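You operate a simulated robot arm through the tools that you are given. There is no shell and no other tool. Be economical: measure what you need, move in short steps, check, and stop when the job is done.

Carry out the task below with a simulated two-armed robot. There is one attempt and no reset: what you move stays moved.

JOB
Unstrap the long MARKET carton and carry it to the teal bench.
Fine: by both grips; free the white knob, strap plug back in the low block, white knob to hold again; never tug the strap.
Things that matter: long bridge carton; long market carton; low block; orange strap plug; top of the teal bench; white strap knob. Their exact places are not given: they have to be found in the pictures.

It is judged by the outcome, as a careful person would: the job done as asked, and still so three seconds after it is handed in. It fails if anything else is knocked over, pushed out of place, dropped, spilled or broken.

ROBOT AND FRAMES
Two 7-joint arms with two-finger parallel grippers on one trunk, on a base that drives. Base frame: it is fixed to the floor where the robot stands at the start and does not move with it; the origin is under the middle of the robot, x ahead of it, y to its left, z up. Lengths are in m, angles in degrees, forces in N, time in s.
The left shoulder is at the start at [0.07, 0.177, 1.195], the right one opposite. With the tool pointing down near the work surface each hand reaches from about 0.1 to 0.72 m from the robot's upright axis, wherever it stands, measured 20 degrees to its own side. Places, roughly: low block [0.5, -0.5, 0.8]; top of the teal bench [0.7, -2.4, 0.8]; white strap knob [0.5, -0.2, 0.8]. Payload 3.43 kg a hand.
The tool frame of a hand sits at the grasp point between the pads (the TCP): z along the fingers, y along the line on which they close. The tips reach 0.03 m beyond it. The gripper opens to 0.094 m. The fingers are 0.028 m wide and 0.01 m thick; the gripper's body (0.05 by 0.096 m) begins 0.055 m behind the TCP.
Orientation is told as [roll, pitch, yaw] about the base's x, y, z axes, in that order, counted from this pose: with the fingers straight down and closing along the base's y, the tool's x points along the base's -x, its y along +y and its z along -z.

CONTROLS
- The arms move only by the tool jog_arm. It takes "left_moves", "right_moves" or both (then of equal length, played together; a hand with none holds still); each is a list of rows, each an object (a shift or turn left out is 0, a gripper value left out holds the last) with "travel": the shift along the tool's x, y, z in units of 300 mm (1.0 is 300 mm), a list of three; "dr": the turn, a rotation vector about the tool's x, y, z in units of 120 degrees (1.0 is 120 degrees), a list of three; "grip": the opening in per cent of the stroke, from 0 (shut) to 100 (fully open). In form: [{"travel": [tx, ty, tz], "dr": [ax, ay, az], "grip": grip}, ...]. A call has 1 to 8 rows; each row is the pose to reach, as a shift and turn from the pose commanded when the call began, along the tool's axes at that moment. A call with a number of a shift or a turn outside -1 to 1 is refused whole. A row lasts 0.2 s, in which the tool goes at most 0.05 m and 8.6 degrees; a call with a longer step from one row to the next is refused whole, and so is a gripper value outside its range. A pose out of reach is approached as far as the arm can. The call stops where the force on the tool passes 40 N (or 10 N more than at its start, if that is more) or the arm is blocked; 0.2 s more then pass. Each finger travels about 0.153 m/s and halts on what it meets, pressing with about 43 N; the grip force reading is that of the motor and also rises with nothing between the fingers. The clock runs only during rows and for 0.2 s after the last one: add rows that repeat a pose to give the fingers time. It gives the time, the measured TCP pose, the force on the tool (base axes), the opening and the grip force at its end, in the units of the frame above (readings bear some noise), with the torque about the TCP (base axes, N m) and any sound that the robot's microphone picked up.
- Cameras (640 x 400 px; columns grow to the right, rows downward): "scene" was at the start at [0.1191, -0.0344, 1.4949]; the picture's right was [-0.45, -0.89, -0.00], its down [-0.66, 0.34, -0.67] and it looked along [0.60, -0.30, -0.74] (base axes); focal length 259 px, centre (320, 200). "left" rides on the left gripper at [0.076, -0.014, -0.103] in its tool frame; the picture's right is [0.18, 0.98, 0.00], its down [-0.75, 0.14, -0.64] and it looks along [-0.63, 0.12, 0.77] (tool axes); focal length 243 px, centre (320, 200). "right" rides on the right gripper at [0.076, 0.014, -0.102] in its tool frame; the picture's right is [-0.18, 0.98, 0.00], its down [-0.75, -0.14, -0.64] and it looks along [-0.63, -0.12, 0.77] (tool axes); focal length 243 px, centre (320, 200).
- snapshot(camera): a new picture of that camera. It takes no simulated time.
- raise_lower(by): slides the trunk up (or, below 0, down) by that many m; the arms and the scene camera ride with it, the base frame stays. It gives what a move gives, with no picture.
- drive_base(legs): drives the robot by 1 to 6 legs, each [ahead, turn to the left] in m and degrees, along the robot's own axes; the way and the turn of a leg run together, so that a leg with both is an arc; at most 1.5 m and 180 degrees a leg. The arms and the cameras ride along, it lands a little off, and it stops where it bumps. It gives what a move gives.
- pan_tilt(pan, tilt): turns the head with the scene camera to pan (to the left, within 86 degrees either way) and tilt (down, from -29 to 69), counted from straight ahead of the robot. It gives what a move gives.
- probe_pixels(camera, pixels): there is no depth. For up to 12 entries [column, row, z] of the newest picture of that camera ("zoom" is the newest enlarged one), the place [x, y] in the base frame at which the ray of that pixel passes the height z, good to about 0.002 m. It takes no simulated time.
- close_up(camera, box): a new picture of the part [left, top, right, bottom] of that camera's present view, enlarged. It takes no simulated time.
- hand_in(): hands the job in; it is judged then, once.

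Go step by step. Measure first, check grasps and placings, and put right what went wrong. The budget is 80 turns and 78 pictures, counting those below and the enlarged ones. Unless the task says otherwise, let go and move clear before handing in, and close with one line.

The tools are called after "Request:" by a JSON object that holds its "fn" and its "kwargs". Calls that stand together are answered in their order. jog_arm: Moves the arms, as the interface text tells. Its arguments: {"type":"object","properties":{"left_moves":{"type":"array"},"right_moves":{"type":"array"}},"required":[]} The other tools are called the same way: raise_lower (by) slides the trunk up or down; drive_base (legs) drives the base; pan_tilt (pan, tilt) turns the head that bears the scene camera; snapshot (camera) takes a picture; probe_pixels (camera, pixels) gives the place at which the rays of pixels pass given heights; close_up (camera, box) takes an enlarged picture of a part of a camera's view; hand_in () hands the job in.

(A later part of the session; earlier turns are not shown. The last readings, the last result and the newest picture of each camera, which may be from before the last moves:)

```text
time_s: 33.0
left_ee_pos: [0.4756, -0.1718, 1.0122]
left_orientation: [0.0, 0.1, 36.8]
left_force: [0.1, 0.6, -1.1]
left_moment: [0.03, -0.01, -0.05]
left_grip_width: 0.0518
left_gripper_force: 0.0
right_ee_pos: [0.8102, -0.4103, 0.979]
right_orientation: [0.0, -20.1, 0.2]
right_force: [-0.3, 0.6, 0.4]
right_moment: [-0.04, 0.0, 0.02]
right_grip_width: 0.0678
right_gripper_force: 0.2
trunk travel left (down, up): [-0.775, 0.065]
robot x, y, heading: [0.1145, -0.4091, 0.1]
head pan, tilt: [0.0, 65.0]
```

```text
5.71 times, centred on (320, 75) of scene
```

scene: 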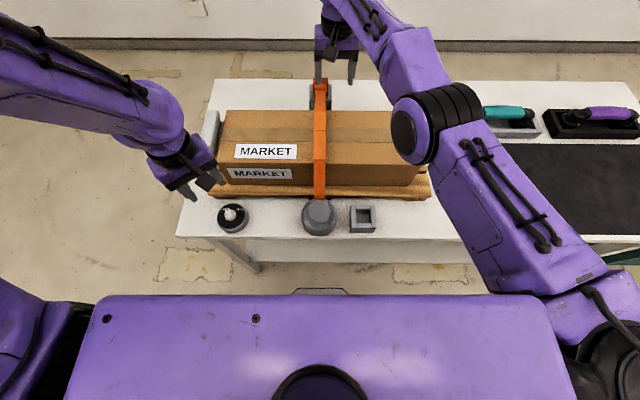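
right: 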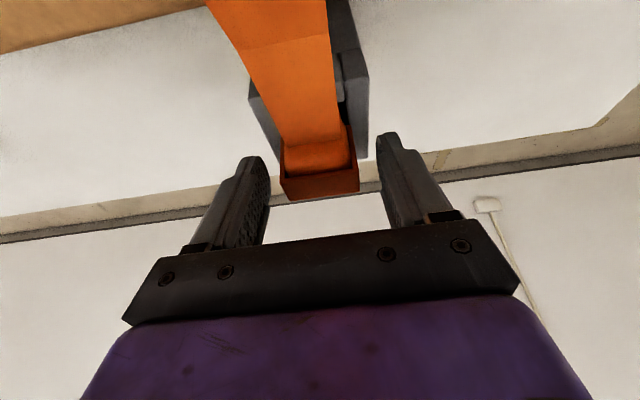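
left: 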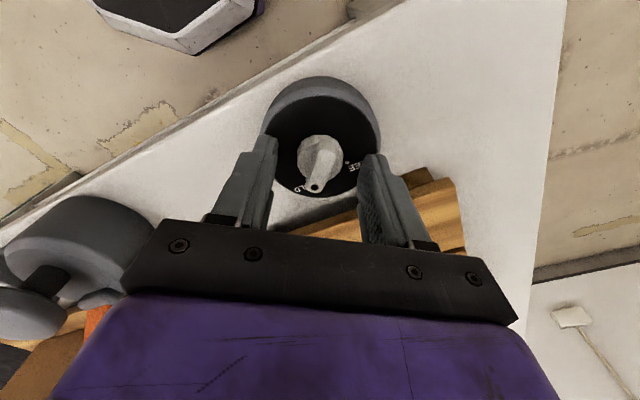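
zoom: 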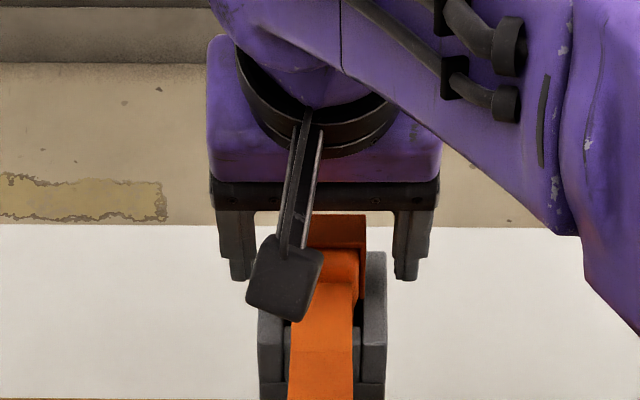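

The plug sits centred between the pads, at (320,180) in the right view. Closing the grip now.

Request:
{"fn": "jog_arm", "kwargs": {"right_moves": [{"grip": 0}, {}, {}, {}]}}

Request:
{"fn": "snapshot", "kwargs": {"camera": "right"}}

```text
time_s: 34.0
left_ee_pos: [0.4769, -0.1705, 1.0112]
left_orientation: [0.0, 0.1, 36.7]
left_force: [0.4, 0.2, -0.5]
left_moment: [-0.05, -0.02, -0.03]
left_grip_width: 0.0516
left_gripper_force: 0.1
right_ee_pos: [0.8104, -0.4093, 0.9805]
right_orientation: [0.0, -20.1, 0.3]
right_force: [-0.2, -0.6, 0.0]
right_moment: [-0.02, -0.03, 0.01]
right_grip_width: 0.0382
right_gripper_force: 43.6
trunk travel left (down, up): [-0.775, 0.065]
robot x, y, heading: [0.1161, -0.4137, 0.1]
head pan, tilt: [0.0, 65.0]
```

```text
39 pictures are left
```

right: 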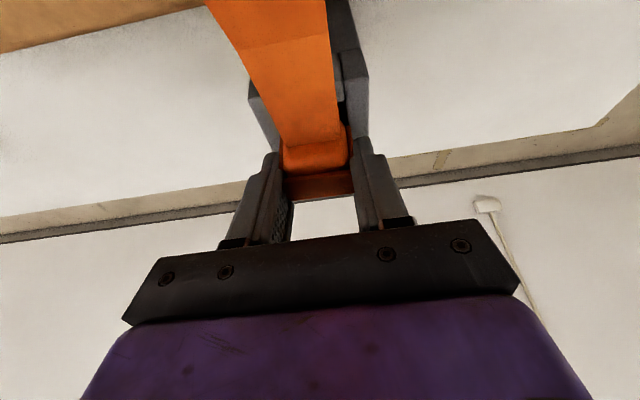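

It holds the 38 mm plug. I'll lift it straight up slowly and watch the force.

Request:
{"fn": "jog_arm", "kwargs": {"right_moves": [{"travel": [-0.006, 0, -0.016]}, {"travel": [-0.012, 0, -0.031]}, {"travel": [-0.023, 0, -0.063]}, {"travel": [-0.034, 0, -0.094]}]}}

Request:
{"fn": "snapshot", "kwargs": {"camera": "right"}}

```text
time_s: 35.0
left_ee_pos: [0.4741, -0.1713, 1.013]
left_orientation: [-0.1, -0.2, 36.6]
left_force: [-0.1, 0.7, 1.4]
left_moment: [0.01, -0.04, 0.02]
left_grip_width: 0.0513
left_gripper_force: 0.1
right_ee_pos: [0.8087, -0.4102, 1.0125]
right_orientation: [0.1, -20.4, 0.0]
right_force: [-1.9, 1.3, -1.8]
right_moment: [-0.01, -0.15, 0.02]
right_grip_width: 0.0003
right_gripper_force: 32.9
trunk travel left (down, up): [-0.775, 0.065]
robot x, y, heading: [0.1157, -0.412, 0.5]
head pan, tilt: [0.0, 65.0]
```

```text
38 pictures are left
```

right: 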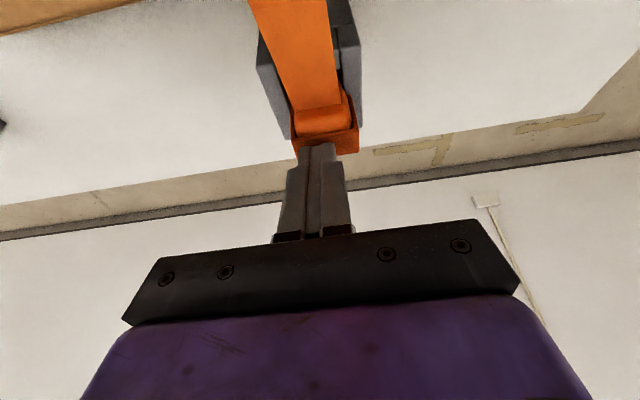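

The fingers slipped off and the plug stayed in, so something is still holding it. I'll check the knob and the plug closely.

Request:
{"fn": "close_up", "kwargs": {"camera": "left", "box": [260, 60, 380, 160]}}

Request:
{"fn": "close_up", "kwargs": {"camera": "right", "box": [230, 30, 410, 200]}}

Request:
{"fn": "close_up", "kwargs": {"camera": "scene", "box": [290, 70, 350, 240]}}

```text
4.00 times, centred on (320, 110) of left
```

zoom: 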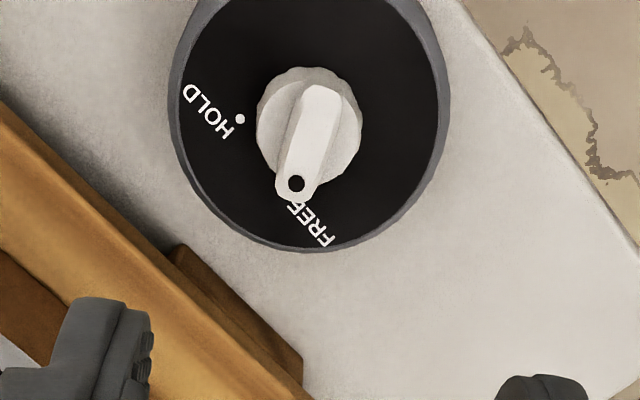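

```text
2.35 times, centred on (320, 115) of right
```

zoom: 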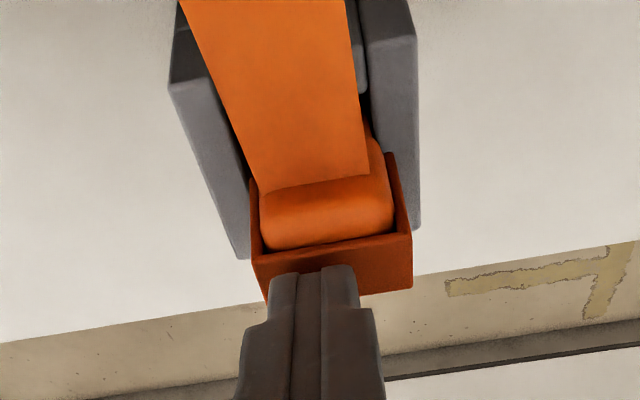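

```text
2.35 times, centred on (320, 155) of scene
```

zoom: 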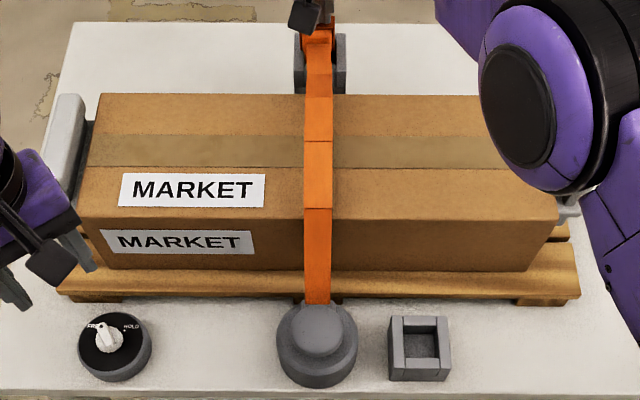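

Request:
{"fn": "probe_pixels", "kwargs": {"camera": "left", "pixels": [[314.0, 105.7, 0.85], [314.0, 105.7, 0.84], [320.2, 84.5, 0.85], [299.7, 89.2, 0.82], [312.7, 112.5, 0.82], [296.2, 92, 0.82]]}}

Request:
{"fn": "close_up", "kwargs": {"camera": "scene", "box": [207, 190, 257, 235]}}

```text
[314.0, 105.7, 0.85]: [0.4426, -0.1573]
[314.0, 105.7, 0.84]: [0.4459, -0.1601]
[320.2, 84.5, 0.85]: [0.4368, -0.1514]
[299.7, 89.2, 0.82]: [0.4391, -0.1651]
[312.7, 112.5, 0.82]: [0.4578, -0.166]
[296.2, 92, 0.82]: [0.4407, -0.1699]
```

```text
8.89 times, centred on (232, 212) of scene
```

zoom: 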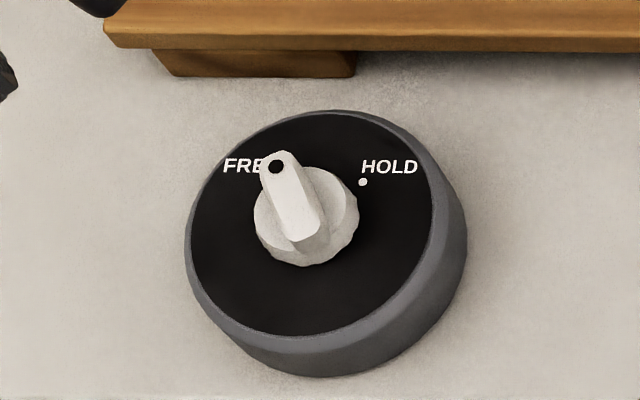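

The pointer tip at (276,167) may fall a few degrees short of the FREE dot, so I'll check it numerically.

Request:
{"fn": "probe_pixels", "kwargs": {"camera": "zoom", "pixels": [[362, 182, 0.82], [190, 235, 0.82], [437, 200, 0.82], [315, 112, 0.82], [310, 337, 0.82], [276, 167, 0.85], [305, 235, 0.85], [276, 167, 0.84], [305, 235, 0.84], [252, 205, 0.835], [358, 207, 0.835]]}}

```text
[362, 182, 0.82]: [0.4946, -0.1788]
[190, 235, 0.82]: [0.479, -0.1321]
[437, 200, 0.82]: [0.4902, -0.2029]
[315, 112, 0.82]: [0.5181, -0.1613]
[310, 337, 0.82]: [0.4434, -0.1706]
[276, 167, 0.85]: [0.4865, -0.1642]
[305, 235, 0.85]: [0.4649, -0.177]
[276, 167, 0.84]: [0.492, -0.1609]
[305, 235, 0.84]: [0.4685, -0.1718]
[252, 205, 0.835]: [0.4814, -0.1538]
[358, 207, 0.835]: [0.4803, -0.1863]
```

The measurement is ambiguous by several degrees. I'll regrip the knob and turn it further until it meets its stop or passes the FREE mark.

Request:
{"fn": "jog_arm", "kwargs": {"left_moves": [{"travel": [0, 0, 0.15]}, {"travel": [0, 0, 0.3]}, {"travel": [0, 0, 0.42]}, {"travel": [-0.008, 0, 0.5]}, {"travel": [-0.008, 0, 0.5], "grip": 0}, {"travel": [-0.008, 0, 0.5]}, {"travel": [-0.008, 0, 0.5]}], "right_moves": [{"grip": 72}, {}, {}, {}, {}, {}, {}]}}

Request:
{"fn": "jog_arm", "kwargs": {"left_moves": [{"dr": [0, 0, -0.025]}, {"dr": [0, 0, -0.05]}, {"dr": [0, 0, -0.075]}, {"dr": [0, 0, -0.1]}]}}

Request:
{"fn": "close_up", "kwargs": {"camera": "left", "box": [220, 70, 420, 230]}}

```text
time_s: 36.6
left_ee_pos: [0.4823, -0.1692, 0.8621]
left_orientation: [-0.1, 0.0, 36.8]
left_force: [10.0, -7.0, -5.9]
left_moment: [0.38, -1.36, 0.03]
left_grip_width: 0.0294
left_gripper_force: 45.1
right_ee_pos: [0.8119, -0.4113, 1.007]
right_orientation: [0.0, -19.9, 0.3]
right_force: [0.4, 0.5, 0.1]
right_moment: [0.01, -0.03, 0.01]
right_grip_width: 0.068
right_gripper_force: 0.0
trunk travel left (down, up): [-0.775, 0.065]
robot x, y, heading: [0.1119, -0.4112, 0.1]
head pan, tilt: [0.0, 65.0]
```

```text
time_s: 37.6
left_ee_pos: [0.4812, -0.1684, 0.8598]
left_orientation: [0.0, 0.1, 48.9]
left_force: [11.7, 5.7, 7.0]
left_moment: [0.23, -0.13, 0.03]
left_grip_width: 0.0293
left_gripper_force: 44.9
right_ee_pos: [0.813, -0.4078, 1.0094]
right_orientation: [0.1, -20.0, 0.4]
right_force: [-1.0, 0.1, -0.4]
right_moment: [0.0, 0.02, 0.02]
right_grip_width: 0.068
right_gripper_force: 0.1
trunk travel left (down, up): [-0.775, 0.065]
robot x, y, heading: [0.1138, -0.4053, 0.4]
head pan, tilt: [0.0, 65.0]
```

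```text
2.50 times, centred on (320, 150) of left
```

zoom: 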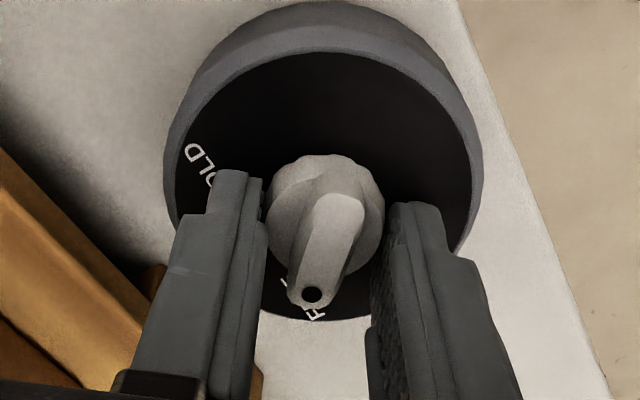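

There is no stop at 49° and the pointer has now passed the dot. I'll bring it back to about 41°, release, and re-check from the scene camera.

Request:
{"fn": "jog_arm", "kwargs": {"left_moves": [{"dr": [0, 0, 0.03]}, {"dr": [0, 0, 0.062]}, {"dr": [0, 0, 0.062]}]}}

Request:
{"fn": "jog_arm", "kwargs": {"left_moves": [{"grip": 55}, {}, {"travel": [0, 0, -0.08]}, {"travel": [0, 0, -0.2]}, {"travel": [0, 0, -0.35]}, {"travel": [0, 0, -0.5]}]}}

Request:
{"fn": "close_up", "kwargs": {"camera": "scene", "box": [207, 190, 257, 235]}}

Request:
{"fn": "close_up", "kwargs": {"camera": "left", "box": [260, 60, 380, 160]}}

```text
time_s: 38.4
left_ee_pos: [0.4818, -0.1692, 0.8599]
left_orientation: [-0.1, -0.1, 41.3]
left_force: [15.0, 10.1, 23.3]
left_moment: [-0.1, 0.07, -0.02]
left_grip_width: 0.0293
left_gripper_force: 45.1
right_ee_pos: [0.812, -0.4092, 1.0099]
right_orientation: [0.0, -20.1, 0.3]
right_force: [-0.4, -0.1, 0.4]
right_moment: [-0.01, 0.01, 0.01]
right_grip_width: 0.0676
right_gripper_force: 0.1
trunk travel left (down, up): [-0.775, 0.065]
robot x, y, heading: [0.1162, -0.4128, 0.1]
head pan, tilt: [0.0, 65.0]
```

```text
time_s: 39.8
left_ee_pos: [0.4762, -0.1681, 1.0124]
left_orientation: [0.0, 0.1, 41.3]
left_force: [-0.1, 0.1, 0.4]
left_moment: [0.0, -0.01, 0.02]
left_grip_width: 0.0515
left_gripper_force: 0.1
right_ee_pos: [0.8097, -0.4092, 1.0096]
right_orientation: [0.1, -20.3, 0.3]
right_force: [-0.9, 0.5, -0.3]
right_moment: [0.01, -0.03, 0.0]
right_grip_width: 0.0677
right_gripper_force: 0.1
trunk travel left (down, up): [-0.775, 0.065]
robot x, y, heading: [0.1156, -0.4067, 0.6]
head pan, tilt: [0.0, 65.0]
```

```text
8.89 times, centred on (232, 212) of scene
```

zoom: 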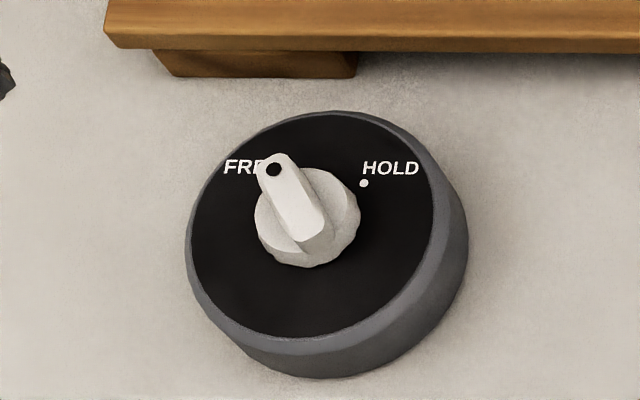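

```text
4.00 times, centred on (320, 110) of left
```

zoom: 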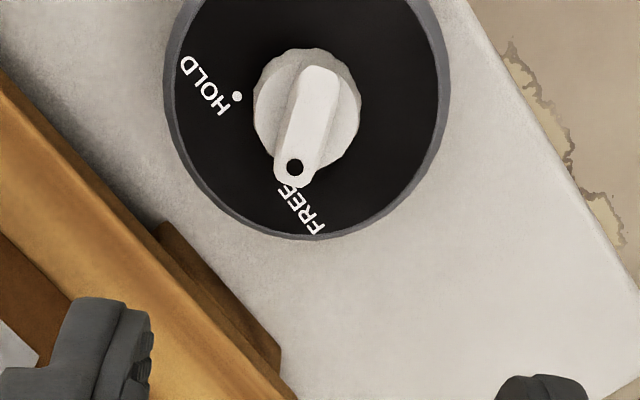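

The pointer sits on FREE, covering its dot. I'll regrip the plug slightly lower and pull up in 4 mm steps while reading the force.

Request:
{"fn": "jog_arm", "kwargs": {"right_moves": [{"travel": [0.019, 0, 0.05]}, {"travel": [0.037, 0, 0.103]}, {"travel": [0.037, 0, 0.103], "grip": 0}, {"travel": [0.037, 0, 0.103]}, {"travel": [0.037, 0, 0.103]}]}}

Request:
{"fn": "jog_arm", "kwargs": {"right_moves": [{"travel": [-0.0046, 0, -0.0125]}]}}

Request:
{"fn": "jog_arm", "kwargs": {"right_moves": [{"travel": [-0.0046, 0, -0.0125]}]}}

```text
time_s: 41.0
left_ee_pos: [0.4775, -0.1677, 1.011]
left_orientation: [0.0, 0.1, 41.4]
left_force: [0.2, 0.5, -0.3]
left_moment: [-0.03, 0.0, -0.01]
left_grip_width: 0.0515
left_gripper_force: 0.0
right_ee_pos: [0.8113, -0.409, 0.9776]
right_orientation: [0.0, -20.0, 0.2]
right_force: [0.6, -0.7, 1.9]
right_moment: [-0.03, -0.1, 0.04]
right_grip_width: 0.0385
right_gripper_force: 43.1
trunk travel left (down, up): [-0.775, 0.065]
robot x, y, heading: [0.1166, -0.4104, 0.1]
head pan, tilt: [0.0, 65.0]
```

```text
time_s: 41.4
left_ee_pos: [0.4801, -0.1681, 1.0101]
left_orientation: [0.0, 0.1, 41.2]
left_force: [-0.4, 0.8, -0.6]
left_moment: [-0.02, 0.02, -0.03]
left_grip_width: 0.052
left_gripper_force: 0.2
right_ee_pos: [0.8108, -0.4092, 0.9794]
right_orientation: [0.0, -20.0, 0.2]
right_force: [0.0, -0.3, -0.9]
right_moment: [-0.04, 0.02, -0.02]
right_grip_width: 0.038
right_gripper_force: 43.4
trunk travel left (down, up): [-0.775, 0.065]
robot x, y, heading: [0.1121, -0.4063, 0.4]
head pan, tilt: [0.0, 65.0]
```

```text
time_s: 41.8
left_ee_pos: [0.4802, -0.1675, 1.0114]
left_orientation: [0.0, 0.1, 41.2]
left_force: [0.0, 0.3, 0.8]
left_moment: [0.03, -0.01, -0.01]
left_grip_width: 0.0515
left_gripper_force: 0.0
right_ee_pos: [0.8114, -0.4093, 0.9855]
right_orientation: [-0.1, -20.0, 0.2]
right_force: [-0.4, -0.9, -0.4]
right_moment: [0.0, -0.02, -0.02]
right_grip_width: 0.0384
right_gripper_force: 42.6
trunk travel left (down, up): [-0.775, 0.065]
robot x, y, heading: [0.113, -0.4107, 0.2]
head pan, tilt: [0.0, 65.0]
```

The force is near zero after 8 mm. I'll lift a little more and check whether the plug is coming along.

Request:
{"fn": "jog_arm", "kwargs": {"right_moves": [{"travel": [-0.0057, 0, -0.0157]}, {"travel": [-0.0114, 0, -0.0314]}]}}

Request:
{"fn": "snapshot", "kwargs": {"camera": "right"}}

```text
time_s: 42.4
left_ee_pos: [0.479, -0.1677, 1.0106]
left_orientation: [0.0, 0.0, 41.3]
left_force: [-0.7, -0.1, 0.4]
left_moment: [0.03, 0.0, 0.0]
left_grip_width: 0.0518
left_gripper_force: 0.2
right_ee_pos: [0.811, -0.4085, 0.9953]
right_orientation: [0.0, -20.1, 0.2]
right_force: [0.0, 0.0, -1.1]
right_moment: [0.0, -0.01, 0.02]
right_grip_width: 0.0384
right_gripper_force: 42.6
trunk travel left (down, up): [-0.775, 0.065]
robot x, y, heading: [0.1144, -0.4128, 0.1]
head pan, tilt: [0.0, 65.0]
```

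```text
30 pictures are left
```

right: 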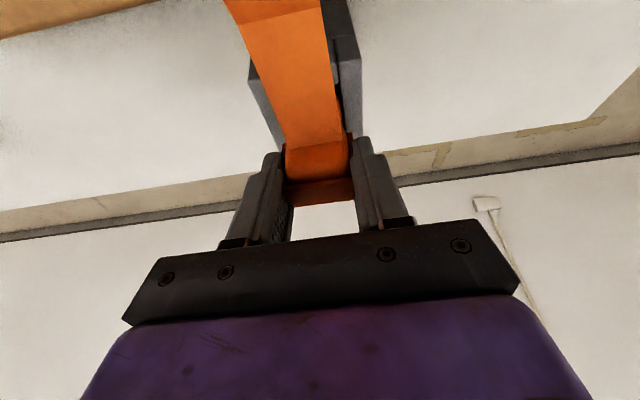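

The plug is still in the same place in the fingers, so it is rising freely. I'll continue lifting to clear.

Request:
{"fn": "jog_arm", "kwargs": {"right_moves": [{"travel": [-0.0114, 0, -0.0314]}, {"travel": [-0.023, 0, -0.063]}, {"travel": [-0.046, 0, -0.125]}, {"travel": [-0.07, 0, -0.19]}]}}

Request:
{"fn": "snapshot", "kwargs": {"camera": "right"}}

```text
time_s: 43.4
left_ee_pos: [0.4786, -0.1682, 1.0104]
left_orientation: [0.1, 0.0, 41.3]
left_force: [0.5, -0.5, -0.1]
left_moment: [-0.02, 0.03, 0.0]
left_grip_width: 0.0517
left_gripper_force: 0.1
right_ee_pos: [0.8118, -0.4085, 1.0543]
right_orientation: [0.0, -20.0, 0.2]
right_force: [0.2, 0.7, -1.2]
right_moment: [-0.01, 0.01, -0.04]
right_grip_width: 0.0383
right_gripper_force: 42.3
trunk travel left (down, up): [-0.775, 0.065]
robot x, y, heading: [0.1144, -0.4072, 0.3]
head pan, tilt: [0.0, 65.0]
```

```text
29 pictures are left
```

right: 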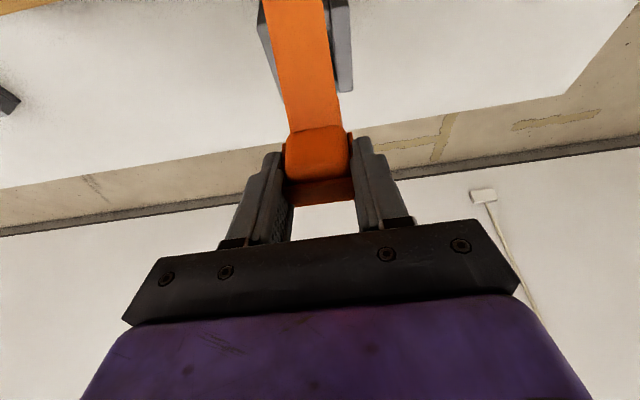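

The plug is out and held. I'll carry it up and back over the carton toward the low block, keeping its orientation.

Request:
{"fn": "jog_arm", "kwargs": {"right_moves": [{"travel": [-0.0456, 0, -0.125]}, {"travel": [0.08, -0.033, -0.171]}, {"travel": [0.205, -0.067, -0.216]}, {"travel": [0.33, -0.1, -0.262]}, {"travel": [0.456, -0.133, -0.307]}, {"travel": [0.581, -0.167, -0.353]}]}}

Request:
{"fn": "close_up", "kwargs": {"camera": "scene", "box": [280, 60, 440, 250]}}

Request:
{"fn": "snapshot", "kwargs": {"camera": "right"}}

```text
time_s: 44.4
left_ee_pos: [0.4779, -0.1677, 1.0099]
left_orientation: [0.0, 0.1, 41.3]
left_force: [-0.6, 0.4, -0.1]
left_moment: [0.01, -0.04, 0.03]
left_grip_width: 0.0517
left_gripper_force: 0.0
right_ee_pos: [0.6819, -0.4504, 1.0111]
right_orientation: [1.4, -10.2, -2.0]
right_force: [0.4, 0.1, -0.3]
right_moment: [-0.01, 0.0, 0.01]
right_grip_width: 0.0381
right_gripper_force: 43.0
trunk travel left (down, up): [-0.775, 0.065]
robot x, y, heading: [0.1146, -0.411, 0.3]
head pan, tilt: [0.0, 65.0]
stopped in row 5 (right hand): the arm was blocked; the commanded pose is now the measured one
```

```text
2.11 times, centred on (360, 155) of scene
```

zoom: 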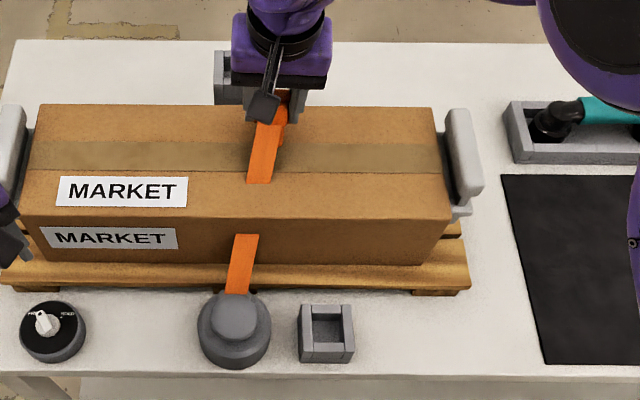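

```text
27 pictures are left
```

right: 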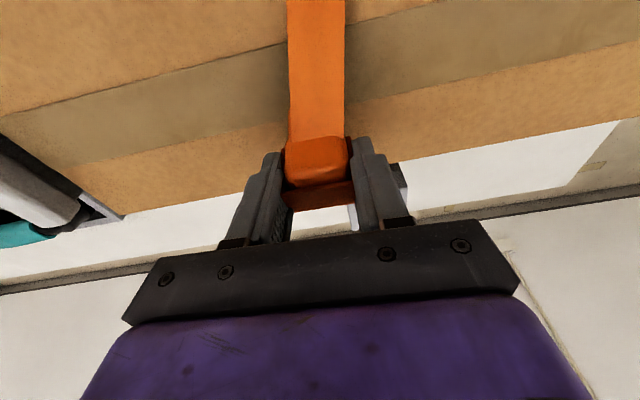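

The arm was blocked by a limit while crossing the body, and the pose sagged to z 1.011, pitch -10. Nothing is in contact, as the force is about 0. I'll move up and outward (−y), where the right arm has room.

Request:
{"fn": "jog_arm", "kwargs": {"right_moves": [{"travel": [-0.012, -0.08, -0.066]}, {"travel": [-0.024, -0.18, -0.13]}, {"travel": [-0.035, -0.3, -0.197]}]}}

```text
time_s: 45.2
left_ee_pos: [0.4788, -0.1679, 1.0115]
left_orientation: [0.1, 0.0, 41.3]
left_force: [0.3, 0.4, -0.6]
left_moment: [0.01, -0.04, 0.01]
left_grip_width: 0.0517
left_gripper_force: 0.0
right_ee_pos: [0.6802, -0.5455, 1.067]
right_orientation: [1.4, -10.2, -2.0]
right_force: [-0.1, -0.5, -0.9]
right_moment: [0.03, -0.02, 0.0]
right_grip_width: 0.0386
right_gripper_force: 42.8
trunk travel left (down, up): [-0.775, 0.065]
robot x, y, heading: [0.1158, -0.408, 0.2]
head pan, tilt: [0.0, 65.0]
```

Request:
{"fn": "jog_arm", "kwargs": {"right_moves": [{"travel": [0.142, -0.02, -0.025]}, {"travel": [0.284, -0.03, -0.05]}, {"travel": [0.427, -0.04, -0.075]}, {"travel": [0.427, -0.04, -0.075], "dr": [0.006, -0.04, -0.008]}, {"travel": [0.427, -0.04, -0.075], "dr": [0.012, -0.082, -0.017]}]}}

Request:
{"fn": "snapshot", "kwargs": {"camera": "right"}}

Request:
{"fn": "snapshot", "kwargs": {"camera": "scene"}}

```text
time_s: 46.4
left_ee_pos: [0.4785, -0.1689, 1.0106]
left_orientation: [0.2, 0.1, 41.3]
left_force: [0.5, 0.1, 0.3]
left_moment: [-0.03, -0.06, 0.03]
left_grip_width: 0.0519
left_gripper_force: 0.0
right_ee_pos: [0.5474, -0.5489, 1.0697]
right_orientation: [-0.6, -20.2, 0.0]
right_force: [0.9, -0.7, -0.8]
right_moment: [-0.01, -0.01, 0.0]
right_grip_width: 0.0384
right_gripper_force: 42.2
trunk travel left (down, up): [-0.775, 0.065]
robot x, y, heading: [0.113, -0.4102, 0.4]
head pan, tilt: [0.0, 65.0]
```

```text
26 pictures are left
```

right: 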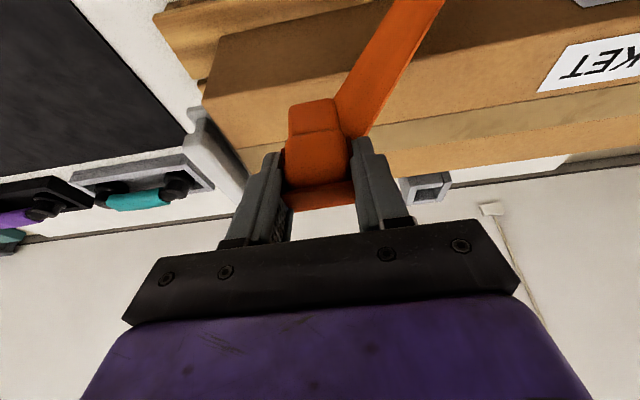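

```text
25 pictures are left
```

scene: 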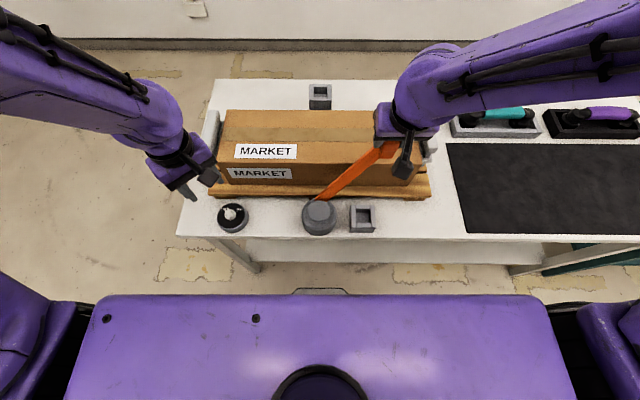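

The plug is vertical again and the tall block is empty. I'll enlarge the low block to find its exact place and height.

Request:
{"fn": "close_up", "kwargs": {"camera": "scene", "box": [335, 190, 390, 240]}}

```text
8.00 times, centred on (362, 215) of scene
```

zoom: 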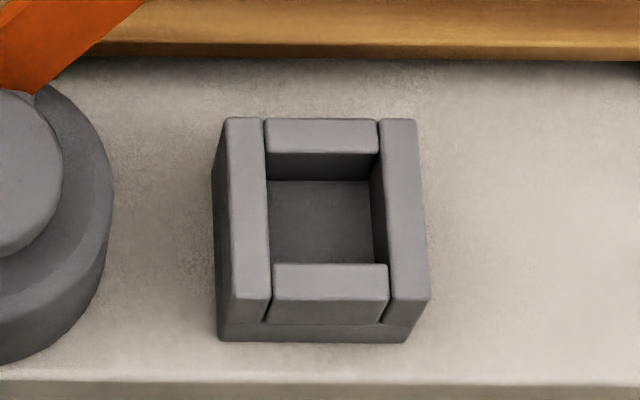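

Request:
{"fn": "probe_pixels", "kwargs": {"camera": "zoom", "pixels": [[218, 342, 0.78], [407, 342, 0.78], [231, 300, 0.82], [430, 300, 0.82], [231, 300, 0.83], [430, 300, 0.83], [225, 118, 0.82], [415, 118, 0.82], [266, 150, 0.82], [378, 150, 0.82], [273, 263, 0.82], [387, 263, 0.82]]}}

```text
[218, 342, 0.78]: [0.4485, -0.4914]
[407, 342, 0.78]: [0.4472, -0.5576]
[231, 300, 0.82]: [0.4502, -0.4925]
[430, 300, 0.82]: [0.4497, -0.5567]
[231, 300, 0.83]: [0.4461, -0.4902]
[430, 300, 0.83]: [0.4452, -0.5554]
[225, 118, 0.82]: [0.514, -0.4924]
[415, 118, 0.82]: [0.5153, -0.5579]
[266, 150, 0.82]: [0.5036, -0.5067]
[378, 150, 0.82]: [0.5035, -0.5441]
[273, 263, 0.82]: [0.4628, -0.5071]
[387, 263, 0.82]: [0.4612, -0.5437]
```

The low block centre is at (0.482,-0.525) with its top at z≈0.823. By the tall-block geometry the seated TCP should be about (0.484,-0.525,0.86). I'll move to hover above it at z≈0.95.

Request:
{"fn": "jog_arm", "kwargs": {"right_moves": [{"travel": [0.1, 0.04, -0.036]}, {"travel": [0.1975, 0.08, -0.072], "dr": [-0.005, 0, 0]}, {"travel": [0.243, 0.08, 0.053], "dr": [-0.005, 0, 0]}, {"travel": [0.289, 0.08, 0.178], "dr": [-0.005, 0, 0]}, {"travel": [0.3345, 0.08, 0.304], "dr": [-0.005, 0, 0]}, {"travel": [0.3345, 0.08, 0.304], "dr": [-0.005, 0, 0]}]}}

Request:
{"fn": "close_up", "kwargs": {"camera": "scene", "box": [310, 150, 420, 240]}}

Request:
{"fn": "snapshot", "kwargs": {"camera": "right"}}

```text
time_s: 47.8
left_ee_pos: [0.4795, -0.1688, 1.0112]
left_orientation: [0.0, 0.1, 41.2]
left_force: [0.1, 0.7, 0.5]
left_moment: [0.0, 0.04, 0.02]
left_grip_width: 0.0517
left_gripper_force: 0.0
right_ee_pos: [0.4921, -0.5188, 0.9595]
right_orientation: [2.7, -20.9, -1.3]
right_force: [0.6, 0.8, -0.3]
right_moment: [-0.01, -0.02, 0.0]
right_grip_width: 0.0385
right_gripper_force: 43.2
trunk travel left (down, up): [-0.775, 0.065]
robot x, y, heading: [0.1143, -0.4114, 0.5]
head pan, tilt: [0.0, 65.0]
```

```text
4.44 times, centred on (365, 195) of scene
```

zoom: 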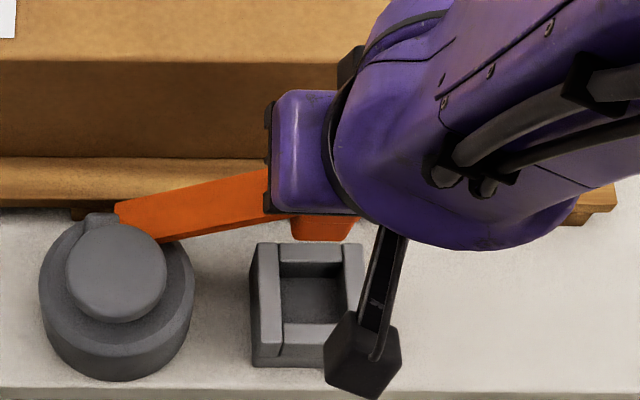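

```text
22 pictures are left
```

right: 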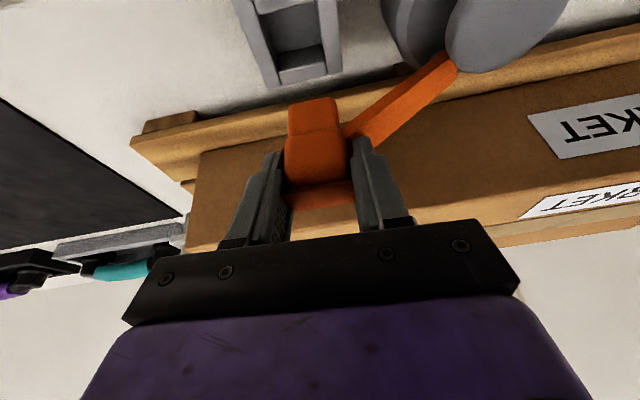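

The pose is drifting (roll 2.7°) because the arm is cramped near the body. I'll back the base off about 0.1 m, with the plug clear above the block, then re-centre the hand.

Request:
{"fn": "drive_base", "kwargs": {"legs": [[-0.1, 0]]}}

```text
time_s: 49.0
left_ee_pos: [0.3764, -0.1676, 1.0093]
left_orientation: [0.0, 0.1, 41.5]
left_force: [0.5, 0.4, -0.9]
left_moment: [-0.01, 0.0, -0.03]
left_grip_width: 0.0517
left_gripper_force: 0.0
right_ee_pos: [0.3886, -0.5221, 0.9558]
right_orientation: [2.5, -20.3, -1.5]
right_force: [-0.7, 0.4, -1.4]
right_moment: [0.01, 0.0, 0.02]
right_grip_width: 0.0385
right_gripper_force: 42.9
trunk travel left (down, up): [-0.775, 0.065]
robot x, y, heading: [0.0111, -0.412, 0.4]
head pan, tilt: [0.0, 65.0]
```

Request:
{"fn": "jog_arm", "kwargs": {"right_moves": [{"travel": [-0.14, -0.005, 0.054]}, {"travel": [-0.287, -0.01, 0.11], "dr": [0.0153, 0, -0.019]}, {"travel": [-0.287, -0.01, 0.139], "dr": [0.0153, 0, -0.019]}, {"travel": [-0.287, -0.01, 0.139], "dr": [0.0153, 0, -0.019]}]}}

```text
time_s: 50.0
left_ee_pos: [0.3766, -0.1678, 1.0097]
left_orientation: [0.1, 0.0, 41.4]
left_force: [-0.3, 0.2, 0.4]
left_moment: [0.01, 0.01, 0.04]
left_grip_width: 0.0518
left_gripper_force: 0.2
right_ee_pos: [0.4836, -0.526, 0.946]
right_orientation: [-0.3, -20.3, 1.0]
right_force: [0.0, -0.1, -0.7]
right_moment: [-0.02, 0.03, 0.02]
right_grip_width: 0.0383
right_gripper_force: 43.1
trunk travel left (down, up): [-0.775, 0.065]
robot x, y, heading: [0.0135, -0.4123, 0.4]
head pan, tilt: [0.0, 65.0]
```

The pose is clean now: (0.4836,-0.526,0.946). I'll look before lowering.

Request:
{"fn": "close_up", "kwargs": {"camera": "scene", "box": [300, 130, 430, 220]}}

Request:
{"fn": "snapshot", "kwargs": {"camera": "right"}}

```text
4.44 times, centred on (365, 175) of scene
```

zoom: 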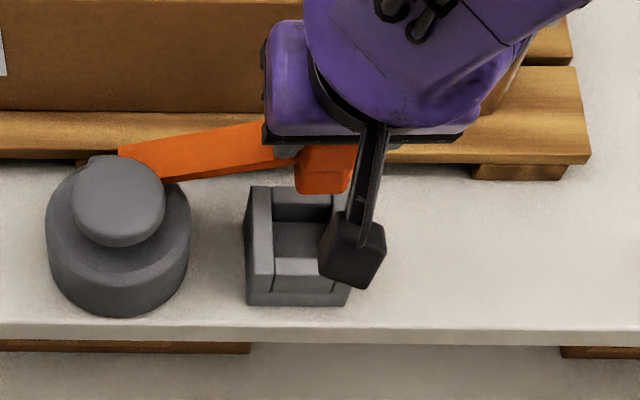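

```text
20 pictures are left
```

right: 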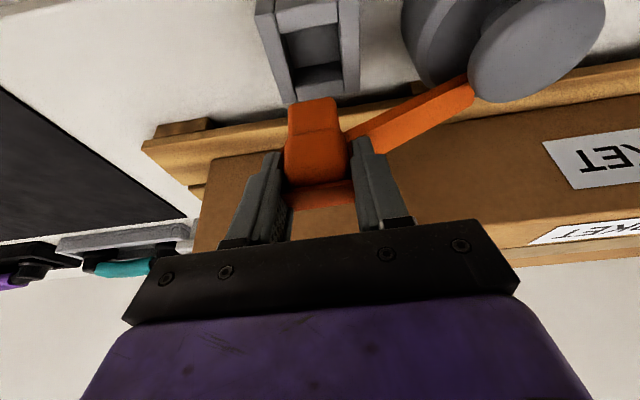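

Request:
{"fn": "close_up", "kwargs": {"camera": "scene", "box": [345, 145, 395, 200]}}

Request:
{"fn": "jog_arm", "kwargs": {"right_moves": [{"travel": [0.03, 0.003, 0.085], "dr": [0.002, 0, 0.006]}, {"travel": [0.052, 0.003, 0.144], "dr": [0.002, 0, 0.006]}, {"travel": [0.052, 0.003, 0.144], "dr": [0.002, 0, 0.006]}]}}

Request:
{"fn": "snapshot", "kwargs": {"camera": "right"}}

```text
7.27 times, centred on (370, 172) of scene
```

zoom: 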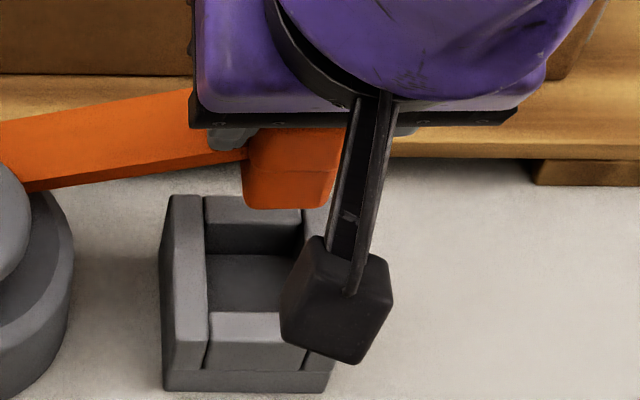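

```text
time_s: 50.8
left_ee_pos: [0.3758, -0.1662, 1.0098]
left_orientation: [0.0, 0.1, 41.5]
left_force: [0.0, -0.3, 0.1]
left_moment: [0.01, 0.01, 0.02]
left_grip_width: 0.0518
left_gripper_force: 0.1
right_ee_pos: [0.4894, -0.5246, 0.9095]
right_orientation: [3.1, -20.4, -3.5]
right_force: [0.7, 0.0, -0.9]
right_moment: [-0.02, -0.01, -0.02]
right_grip_width: 0.0387
right_gripper_force: 42.7
trunk travel left (down, up): [-0.775, 0.065]
robot x, y, heading: [0.0078, -0.4117, 0.5]
head pan, tilt: [0.0, 65.0]
```

```text
18 pictures are left
```

right: 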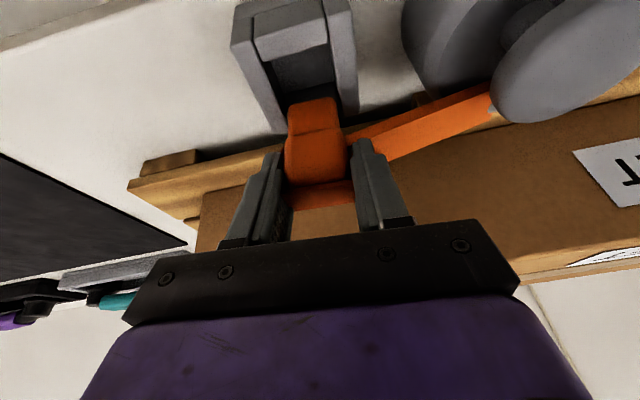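

The wrist is being forced off (roll 3, yaw -3.5), and it prefers a negative relative yaw. I'll raise the plug, turn the base 15° left so the block lies further to the right side, and counter-yaw the hand.

Request:
{"fn": "jog_arm", "kwargs": {"right_moves": [{"travel": [-0.051, 0, -0.141]}, {"travel": [-0.103, 0, -0.282]}, {"travel": [-0.103, 0, -0.282]}]}}

Request:
{"fn": "drive_base", "kwargs": {"legs": [[0, 15]]}}

```text
time_s: 51.6
left_ee_pos: [0.3781, -0.1688, 1.0096]
left_orientation: [0.1, 0.1, 41.3]
left_force: [-0.4, 0.5, -0.1]
left_moment: [-0.01, 0.04, 0.02]
left_grip_width: 0.0515
left_gripper_force: 0.0
right_ee_pos: [0.4849, -0.521, 0.99]
right_orientation: [-0.2, -20.1, 0.3]
right_force: [0.0, 0.4, -0.2]
right_moment: [0.01, 0.01, -0.02]
right_grip_width: 0.0386
right_gripper_force: 42.7
trunk travel left (down, up): [-0.775, 0.065]
robot x, y, heading: [0.0127, -0.4102, 0.4]
head pan, tilt: [0.0, 65.0]
```

```text
time_s: 52.9
left_ee_pos: [0.2984, -0.0794, 1.01]
left_orientation: [0.1, 0.1, 56.8]
left_force: [0.2, 0.0, -0.3]
left_moment: [-0.01, -0.01, 0.05]
left_grip_width: 0.0517
left_gripper_force: 0.0
right_ee_pos: [0.4953, -0.3912, 0.9895]
right_orientation: [-0.2, -20.3, 15.5]
right_force: [0.1, 0.2, -0.8]
right_moment: [-0.03, 0.0, -0.01]
right_grip_width: 0.0385
right_gripper_force: 42.8
trunk travel left (down, up): [-0.775, 0.065]
robot x, y, heading: [0.0116, -0.4097, 15.7]
head pan, tilt: [0.0, 65.0]
```

Request:
{"fn": "jog_arm", "kwargs": {"right_moves": [{"travel": [0.045, -0.105, -0.02], "dr": [0.011, 0, 0.03]}, {"travel": [0.09, -0.21, -0.02], "dr": [0.022, 0, 0.06]}, {"travel": [0.14, -0.315, 0.0], "dr": [0.033, 0, 0.09]}, {"travel": [0.191, -0.421, 0.073], "dr": [0.0436, 0, 0.12]}, {"travel": [0.191, -0.421, 0.073], "dr": [0.0436, 0, 0.12]}]}}

```text
time_s: 54.1
left_ee_pos: [0.2983, -0.079, 1.0105]
left_orientation: [0.0, 0.0, 56.8]
left_force: [0.6, -0.7, 0.4]
left_moment: [0.01, 0.05, 0.03]
left_grip_width: 0.0516
left_gripper_force: 0.0
right_ee_pos: [0.4852, -0.5255, 0.951]
right_orientation: [-0.1, -20.4, 0.2]
right_force: [-0.2, -0.1, -0.3]
right_moment: [0.0, -0.03, 0.03]
right_grip_width: 0.0383
right_gripper_force: 43.1
trunk travel left (down, up): [-0.775, 0.065]
robot x, y, heading: [0.0129, -0.4112, 15.7]
head pan, tilt: [0.0, 65.0]
```

The pose is exact: (0.485,-0.5255,0.951), yaw 0.2. I'll descend to about z 0.90 and check.

Request:
{"fn": "jog_arm", "kwargs": {"right_moves": [{"travel": [0.029, 0, 0.08]}, {"travel": [0.058, 0, 0.16]}, {"travel": [0.058, 0, 0.16]}]}}

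Request:
{"fn": "pan_tilt", "kwargs": {"pan": -25, "tilt": 60}}

Request:
{"fn": "close_up", "kwargs": {"camera": "scene", "box": [250, 130, 410, 240]}}

Request:
{"fn": "close_up", "kwargs": {"camera": "right", "box": [210, 0, 430, 220]}}

```text
time_s: 54.9
left_ee_pos: [0.2942, -0.0794, 1.0124]
left_orientation: [-0.1, 0.0, 56.7]
left_force: [0.3, 0.6, -0.2]
left_moment: [0.01, 0.03, 0.0]
left_grip_width: 0.0516
left_gripper_force: 0.1
right_ee_pos: [0.4842, -0.5263, 0.902]
right_orientation: [0.1, -20.7, 0.1]
right_force: [2.6, -1.6, 36.3]
right_moment: [-0.01, -0.4, -0.01]
right_grip_width: 0.0391
right_gripper_force: 42.8
trunk travel left (down, up): [-0.775, 0.065]
robot x, y, heading: [0.0099, -0.4081, 16.0]
head pan, tilt: [0.0, 65.0]
```

```text
time_s: 55.8
left_ee_pos: [0.2964, -0.079, 1.0107]
left_orientation: [-0.2, 0.0, 56.8]
left_force: [0.4, -0.5, -0.3]
left_moment: [0.01, -0.02, 0.02]
left_grip_width: 0.0519
left_gripper_force: 0.2
right_ee_pos: [0.4845, -0.5247, 0.9005]
right_orientation: [-0.2, -20.6, 0.2]
right_force: [5.7, -0.9, 33.5]
right_moment: [-0.01, -0.54, 0.0]
right_grip_width: 0.0388
right_gripper_force: 43.2
trunk travel left (down, up): [-0.775, 0.065]
robot x, y, heading: [0.0143, -0.4095, 15.7]
head pan, tilt: [-25.0, 60.0]
```

```text
3.64 times, centred on (330, 185) of scene
```

zoom: 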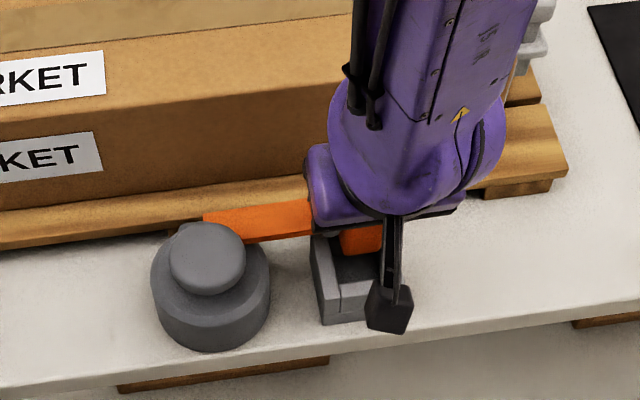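

```text
1.82 times, centred on (320, 110) of right
```

zoom: 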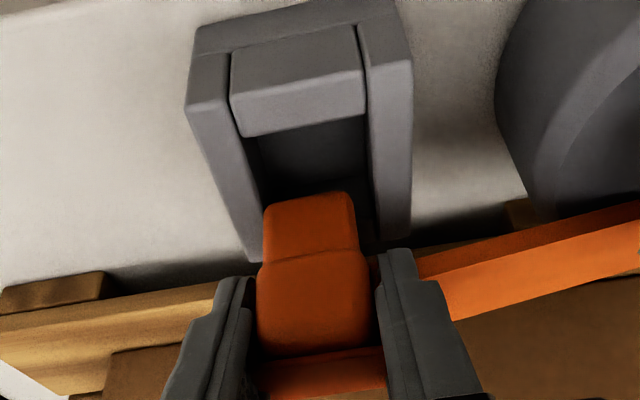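

Contact came at z 0.90 with 34 N, so the peg is on the block rim. I'll measure the peg's offset from the socket: peg bottom edge at (310,195) against the front inner edge at (302,135).

Request:
{"fn": "probe_pixels", "kwargs": {"camera": "zoom", "pixels": [[310, 195, 0.823], [302, 135, 0.823], [265, 205, 0.823], [355, 195, 0.823], [298, 80, 0.823], [262, 262, 0.823], [378, 245, 0.823], [240, 137, 0.823], [366, 112, 0.823], [187, 108, 0.823], [412, 60, 0.823]]}}

```text
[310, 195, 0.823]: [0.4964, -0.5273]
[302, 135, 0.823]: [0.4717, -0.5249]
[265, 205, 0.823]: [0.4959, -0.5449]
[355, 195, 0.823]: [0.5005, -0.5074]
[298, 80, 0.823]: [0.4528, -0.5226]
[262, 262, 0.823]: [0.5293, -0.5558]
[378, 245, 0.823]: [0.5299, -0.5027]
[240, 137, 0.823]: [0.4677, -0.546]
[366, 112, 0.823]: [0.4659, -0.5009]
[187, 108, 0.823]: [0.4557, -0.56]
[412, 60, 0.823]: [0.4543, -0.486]
```

Request:
{"fn": "close_up", "kwargs": {"camera": "scene", "box": [315, 185, 365, 230]}}

```text
8.89 times, centred on (340, 208) of scene
```

zoom: 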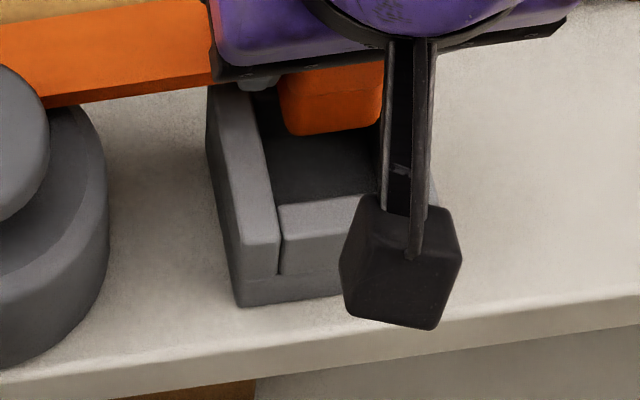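

Request:
{"fn": "probe_pixels", "kwargs": {"camera": "zoom", "pixels": [[330, 132, 0.823], [330, 132, 0.84], [330, 132, 0.855], [335, 200, 0.823], [283, 130, 0.84], [379, 122, 0.84], [242, 245, 0.823], [265, 150, 0.823]]}}

```text
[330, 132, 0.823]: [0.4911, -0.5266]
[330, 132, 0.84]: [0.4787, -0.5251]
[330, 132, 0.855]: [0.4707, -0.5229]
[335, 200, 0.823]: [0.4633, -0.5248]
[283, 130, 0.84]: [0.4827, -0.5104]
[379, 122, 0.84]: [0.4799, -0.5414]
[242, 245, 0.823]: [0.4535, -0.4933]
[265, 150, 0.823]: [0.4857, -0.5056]
```

Comparing widths in both views, the block rim is really at z≈0.845, so its true centre is nearer (0.472,-0.521). The plug therefore touched the back wall. I'll lift 2 cm, shift back 11.5 mm and left 3.5 mm, and look again.

Request:
{"fn": "jog_arm", "kwargs": {"right_moves": [{"travel": [-0.0228, 0, -0.063]}, {"travel": [0.0132, 0.0117, -0.076]}, {"travel": [0.0132, 0.0117, -0.076]}]}}

Request:
{"fn": "close_up", "kwargs": {"camera": "right", "box": [210, 0, 430, 220]}}

```text
time_s: 56.6
left_ee_pos: [0.2997, -0.0803, 1.0103]
left_orientation: [0.1, 0.1, 56.7]
left_force: [-0.8, -0.5, 0.3]
left_moment: [0.0, 0.0, -0.02]
left_grip_width: 0.0517
left_gripper_force: 0.1
right_ee_pos: [0.4742, -0.5244, 0.9184]
right_orientation: [-0.1, -20.1, 0.1]
right_force: [0.0, 0.3, -0.5]
right_moment: [0.03, 0.01, 0.0]
right_grip_width: 0.0388
right_gripper_force: 42.8
trunk travel left (down, up): [-0.775, 0.065]
robot x, y, heading: [0.01, -0.4091, 16.0]
head pan, tilt: [-25.0, 60.0]
```

```text
1.82 times, centred on (320, 110) of right
```

zoom: 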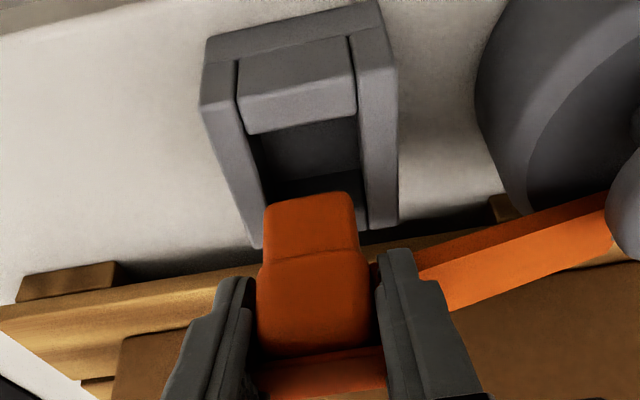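

The plug is steady in the hand. I'll lower it in small steps.

Request:
{"fn": "jog_arm", "kwargs": {"right_moves": [{"travel": [0.016, 0.003, 0.044]}, {"travel": [0.027, 0.003, 0.075]}]}}

Request:
{"fn": "close_up", "kwargs": {"camera": "right", "box": [210, 0, 430, 220]}}

```text
time_s: 57.2
left_ee_pos: [0.2967, -0.0792, 1.0111]
left_orientation: [0.0, 0.0, 56.8]
left_force: [0.5, -0.5, -1.0]
left_moment: [0.03, -0.01, -0.01]
left_grip_width: 0.0517
left_gripper_force: 0.1
right_ee_pos: [0.4734, -0.5228, 0.8959]
right_orientation: [-0.1, -20.6, 0.2]
right_force: [-8.1, 0.6, 6.7]
right_moment: [0.0, 0.24, -0.07]
right_grip_width: 0.0387
right_gripper_force: 43.2
trunk travel left (down, up): [-0.775, 0.065]
robot x, y, heading: [0.011, -0.4113, 15.8]
head pan, tilt: [-25.0, 60.0]
```

```text
1.82 times, centred on (320, 110) of right
```

zoom: 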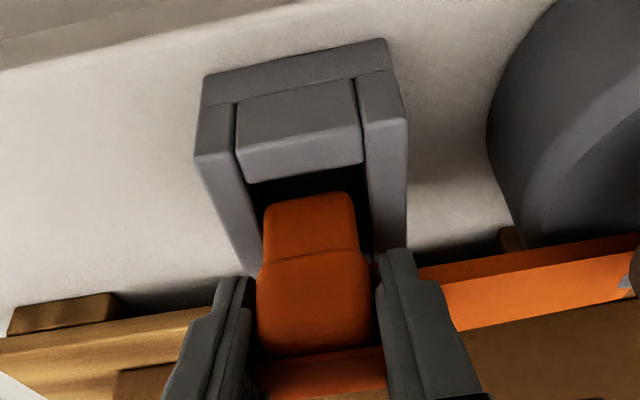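

It has entered below the rim, with a force of -8 N in x showing it rubs the back wall. I'll shift 4 mm back toward the robot and continue down.

Request:
{"fn": "jog_arm", "kwargs": {"right_moves": [{"travel": [0.0125, 0, -0.0046]}, {"travel": [0.018, 0, 0.011]}, {"travel": [0.024, 0, 0.027]}]}}

```text
time_s: 58.0
left_ee_pos: [0.2999, -0.0797, 1.0105]
left_orientation: [0.1, 0.1, 56.8]
left_force: [0.6, 0.5, 0.1]
left_moment: [0.01, 0.01, 0.01]
left_grip_width: 0.0517
left_gripper_force: 0.1
right_ee_pos: [0.4709, -0.5226, 0.8846]
right_orientation: [-0.1, -20.3, 0.2]
right_force: [-1.9, -0.5, -2.3]
right_moment: [-0.02, 0.14, -0.03]
right_grip_width: 0.0386
right_gripper_force: 43.0
trunk travel left (down, up): [-0.775, 0.065]
robot x, y, heading: [0.0128, -0.413, 15.8]
head pan, tilt: [-25.0, 60.0]
```

Request:
{"fn": "jog_arm", "kwargs": {"right_moves": [{"travel": [0.0057, 0, 0.0157]}]}}

Request:
{"fn": "jog_arm", "kwargs": {"right_moves": [{"travel": [0.0034, 0, 0.0094]}]}}

Request:
{"fn": "close_up", "kwargs": {"camera": "right", "box": [210, 0, 430, 220]}}

```text
time_s: 58.4
left_ee_pos: [0.2987, -0.0791, 1.0096]
left_orientation: [0.0, 0.0, 56.8]
left_force: [-0.2, 0.8, -0.1]
left_moment: [0.0, -0.03, 0.01]
left_grip_width: 0.0516
left_gripper_force: 0.1
right_ee_pos: [0.4704, -0.5239, 0.8788]
right_orientation: [-0.1, -20.4, 0.2]
right_force: [-1.9, 0.4, -0.5]
right_moment: [0.04, 0.12, -0.02]
right_grip_width: 0.0386
right_gripper_force: 43.2
trunk travel left (down, up): [-0.775, 0.065]
robot x, y, heading: [0.0086, -0.4096, 15.6]
head pan, tilt: [-25.0, 60.0]
```

```text
time_s: 58.8
left_ee_pos: [0.2972, -0.0798, 1.0117]
left_orientation: [-0.1, 0.0, 56.8]
left_force: [0.4, -0.6, 0.2]
left_moment: [0.04, -0.01, 0.01]
left_grip_width: 0.0518
left_gripper_force: 0.0
right_ee_pos: [0.4702, -0.5231, 0.8797]
right_orientation: [0.0, -20.8, -0.1]
right_force: [-1.0, -3.9, 28.0]
right_moment: [-0.03, 0.11, 0.25]
right_grip_width: 0.0382
right_gripper_force: 43.1
trunk travel left (down, up): [-0.775, 0.065]
robot x, y, heading: [0.0164, -0.4137, 15.8]
head pan, tilt: [-25.0, 60.0]
```

```text
1.82 times, centred on (320, 110) of right
```

zoom: 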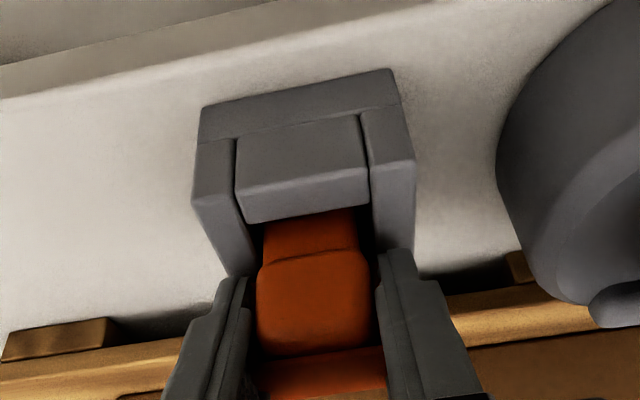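

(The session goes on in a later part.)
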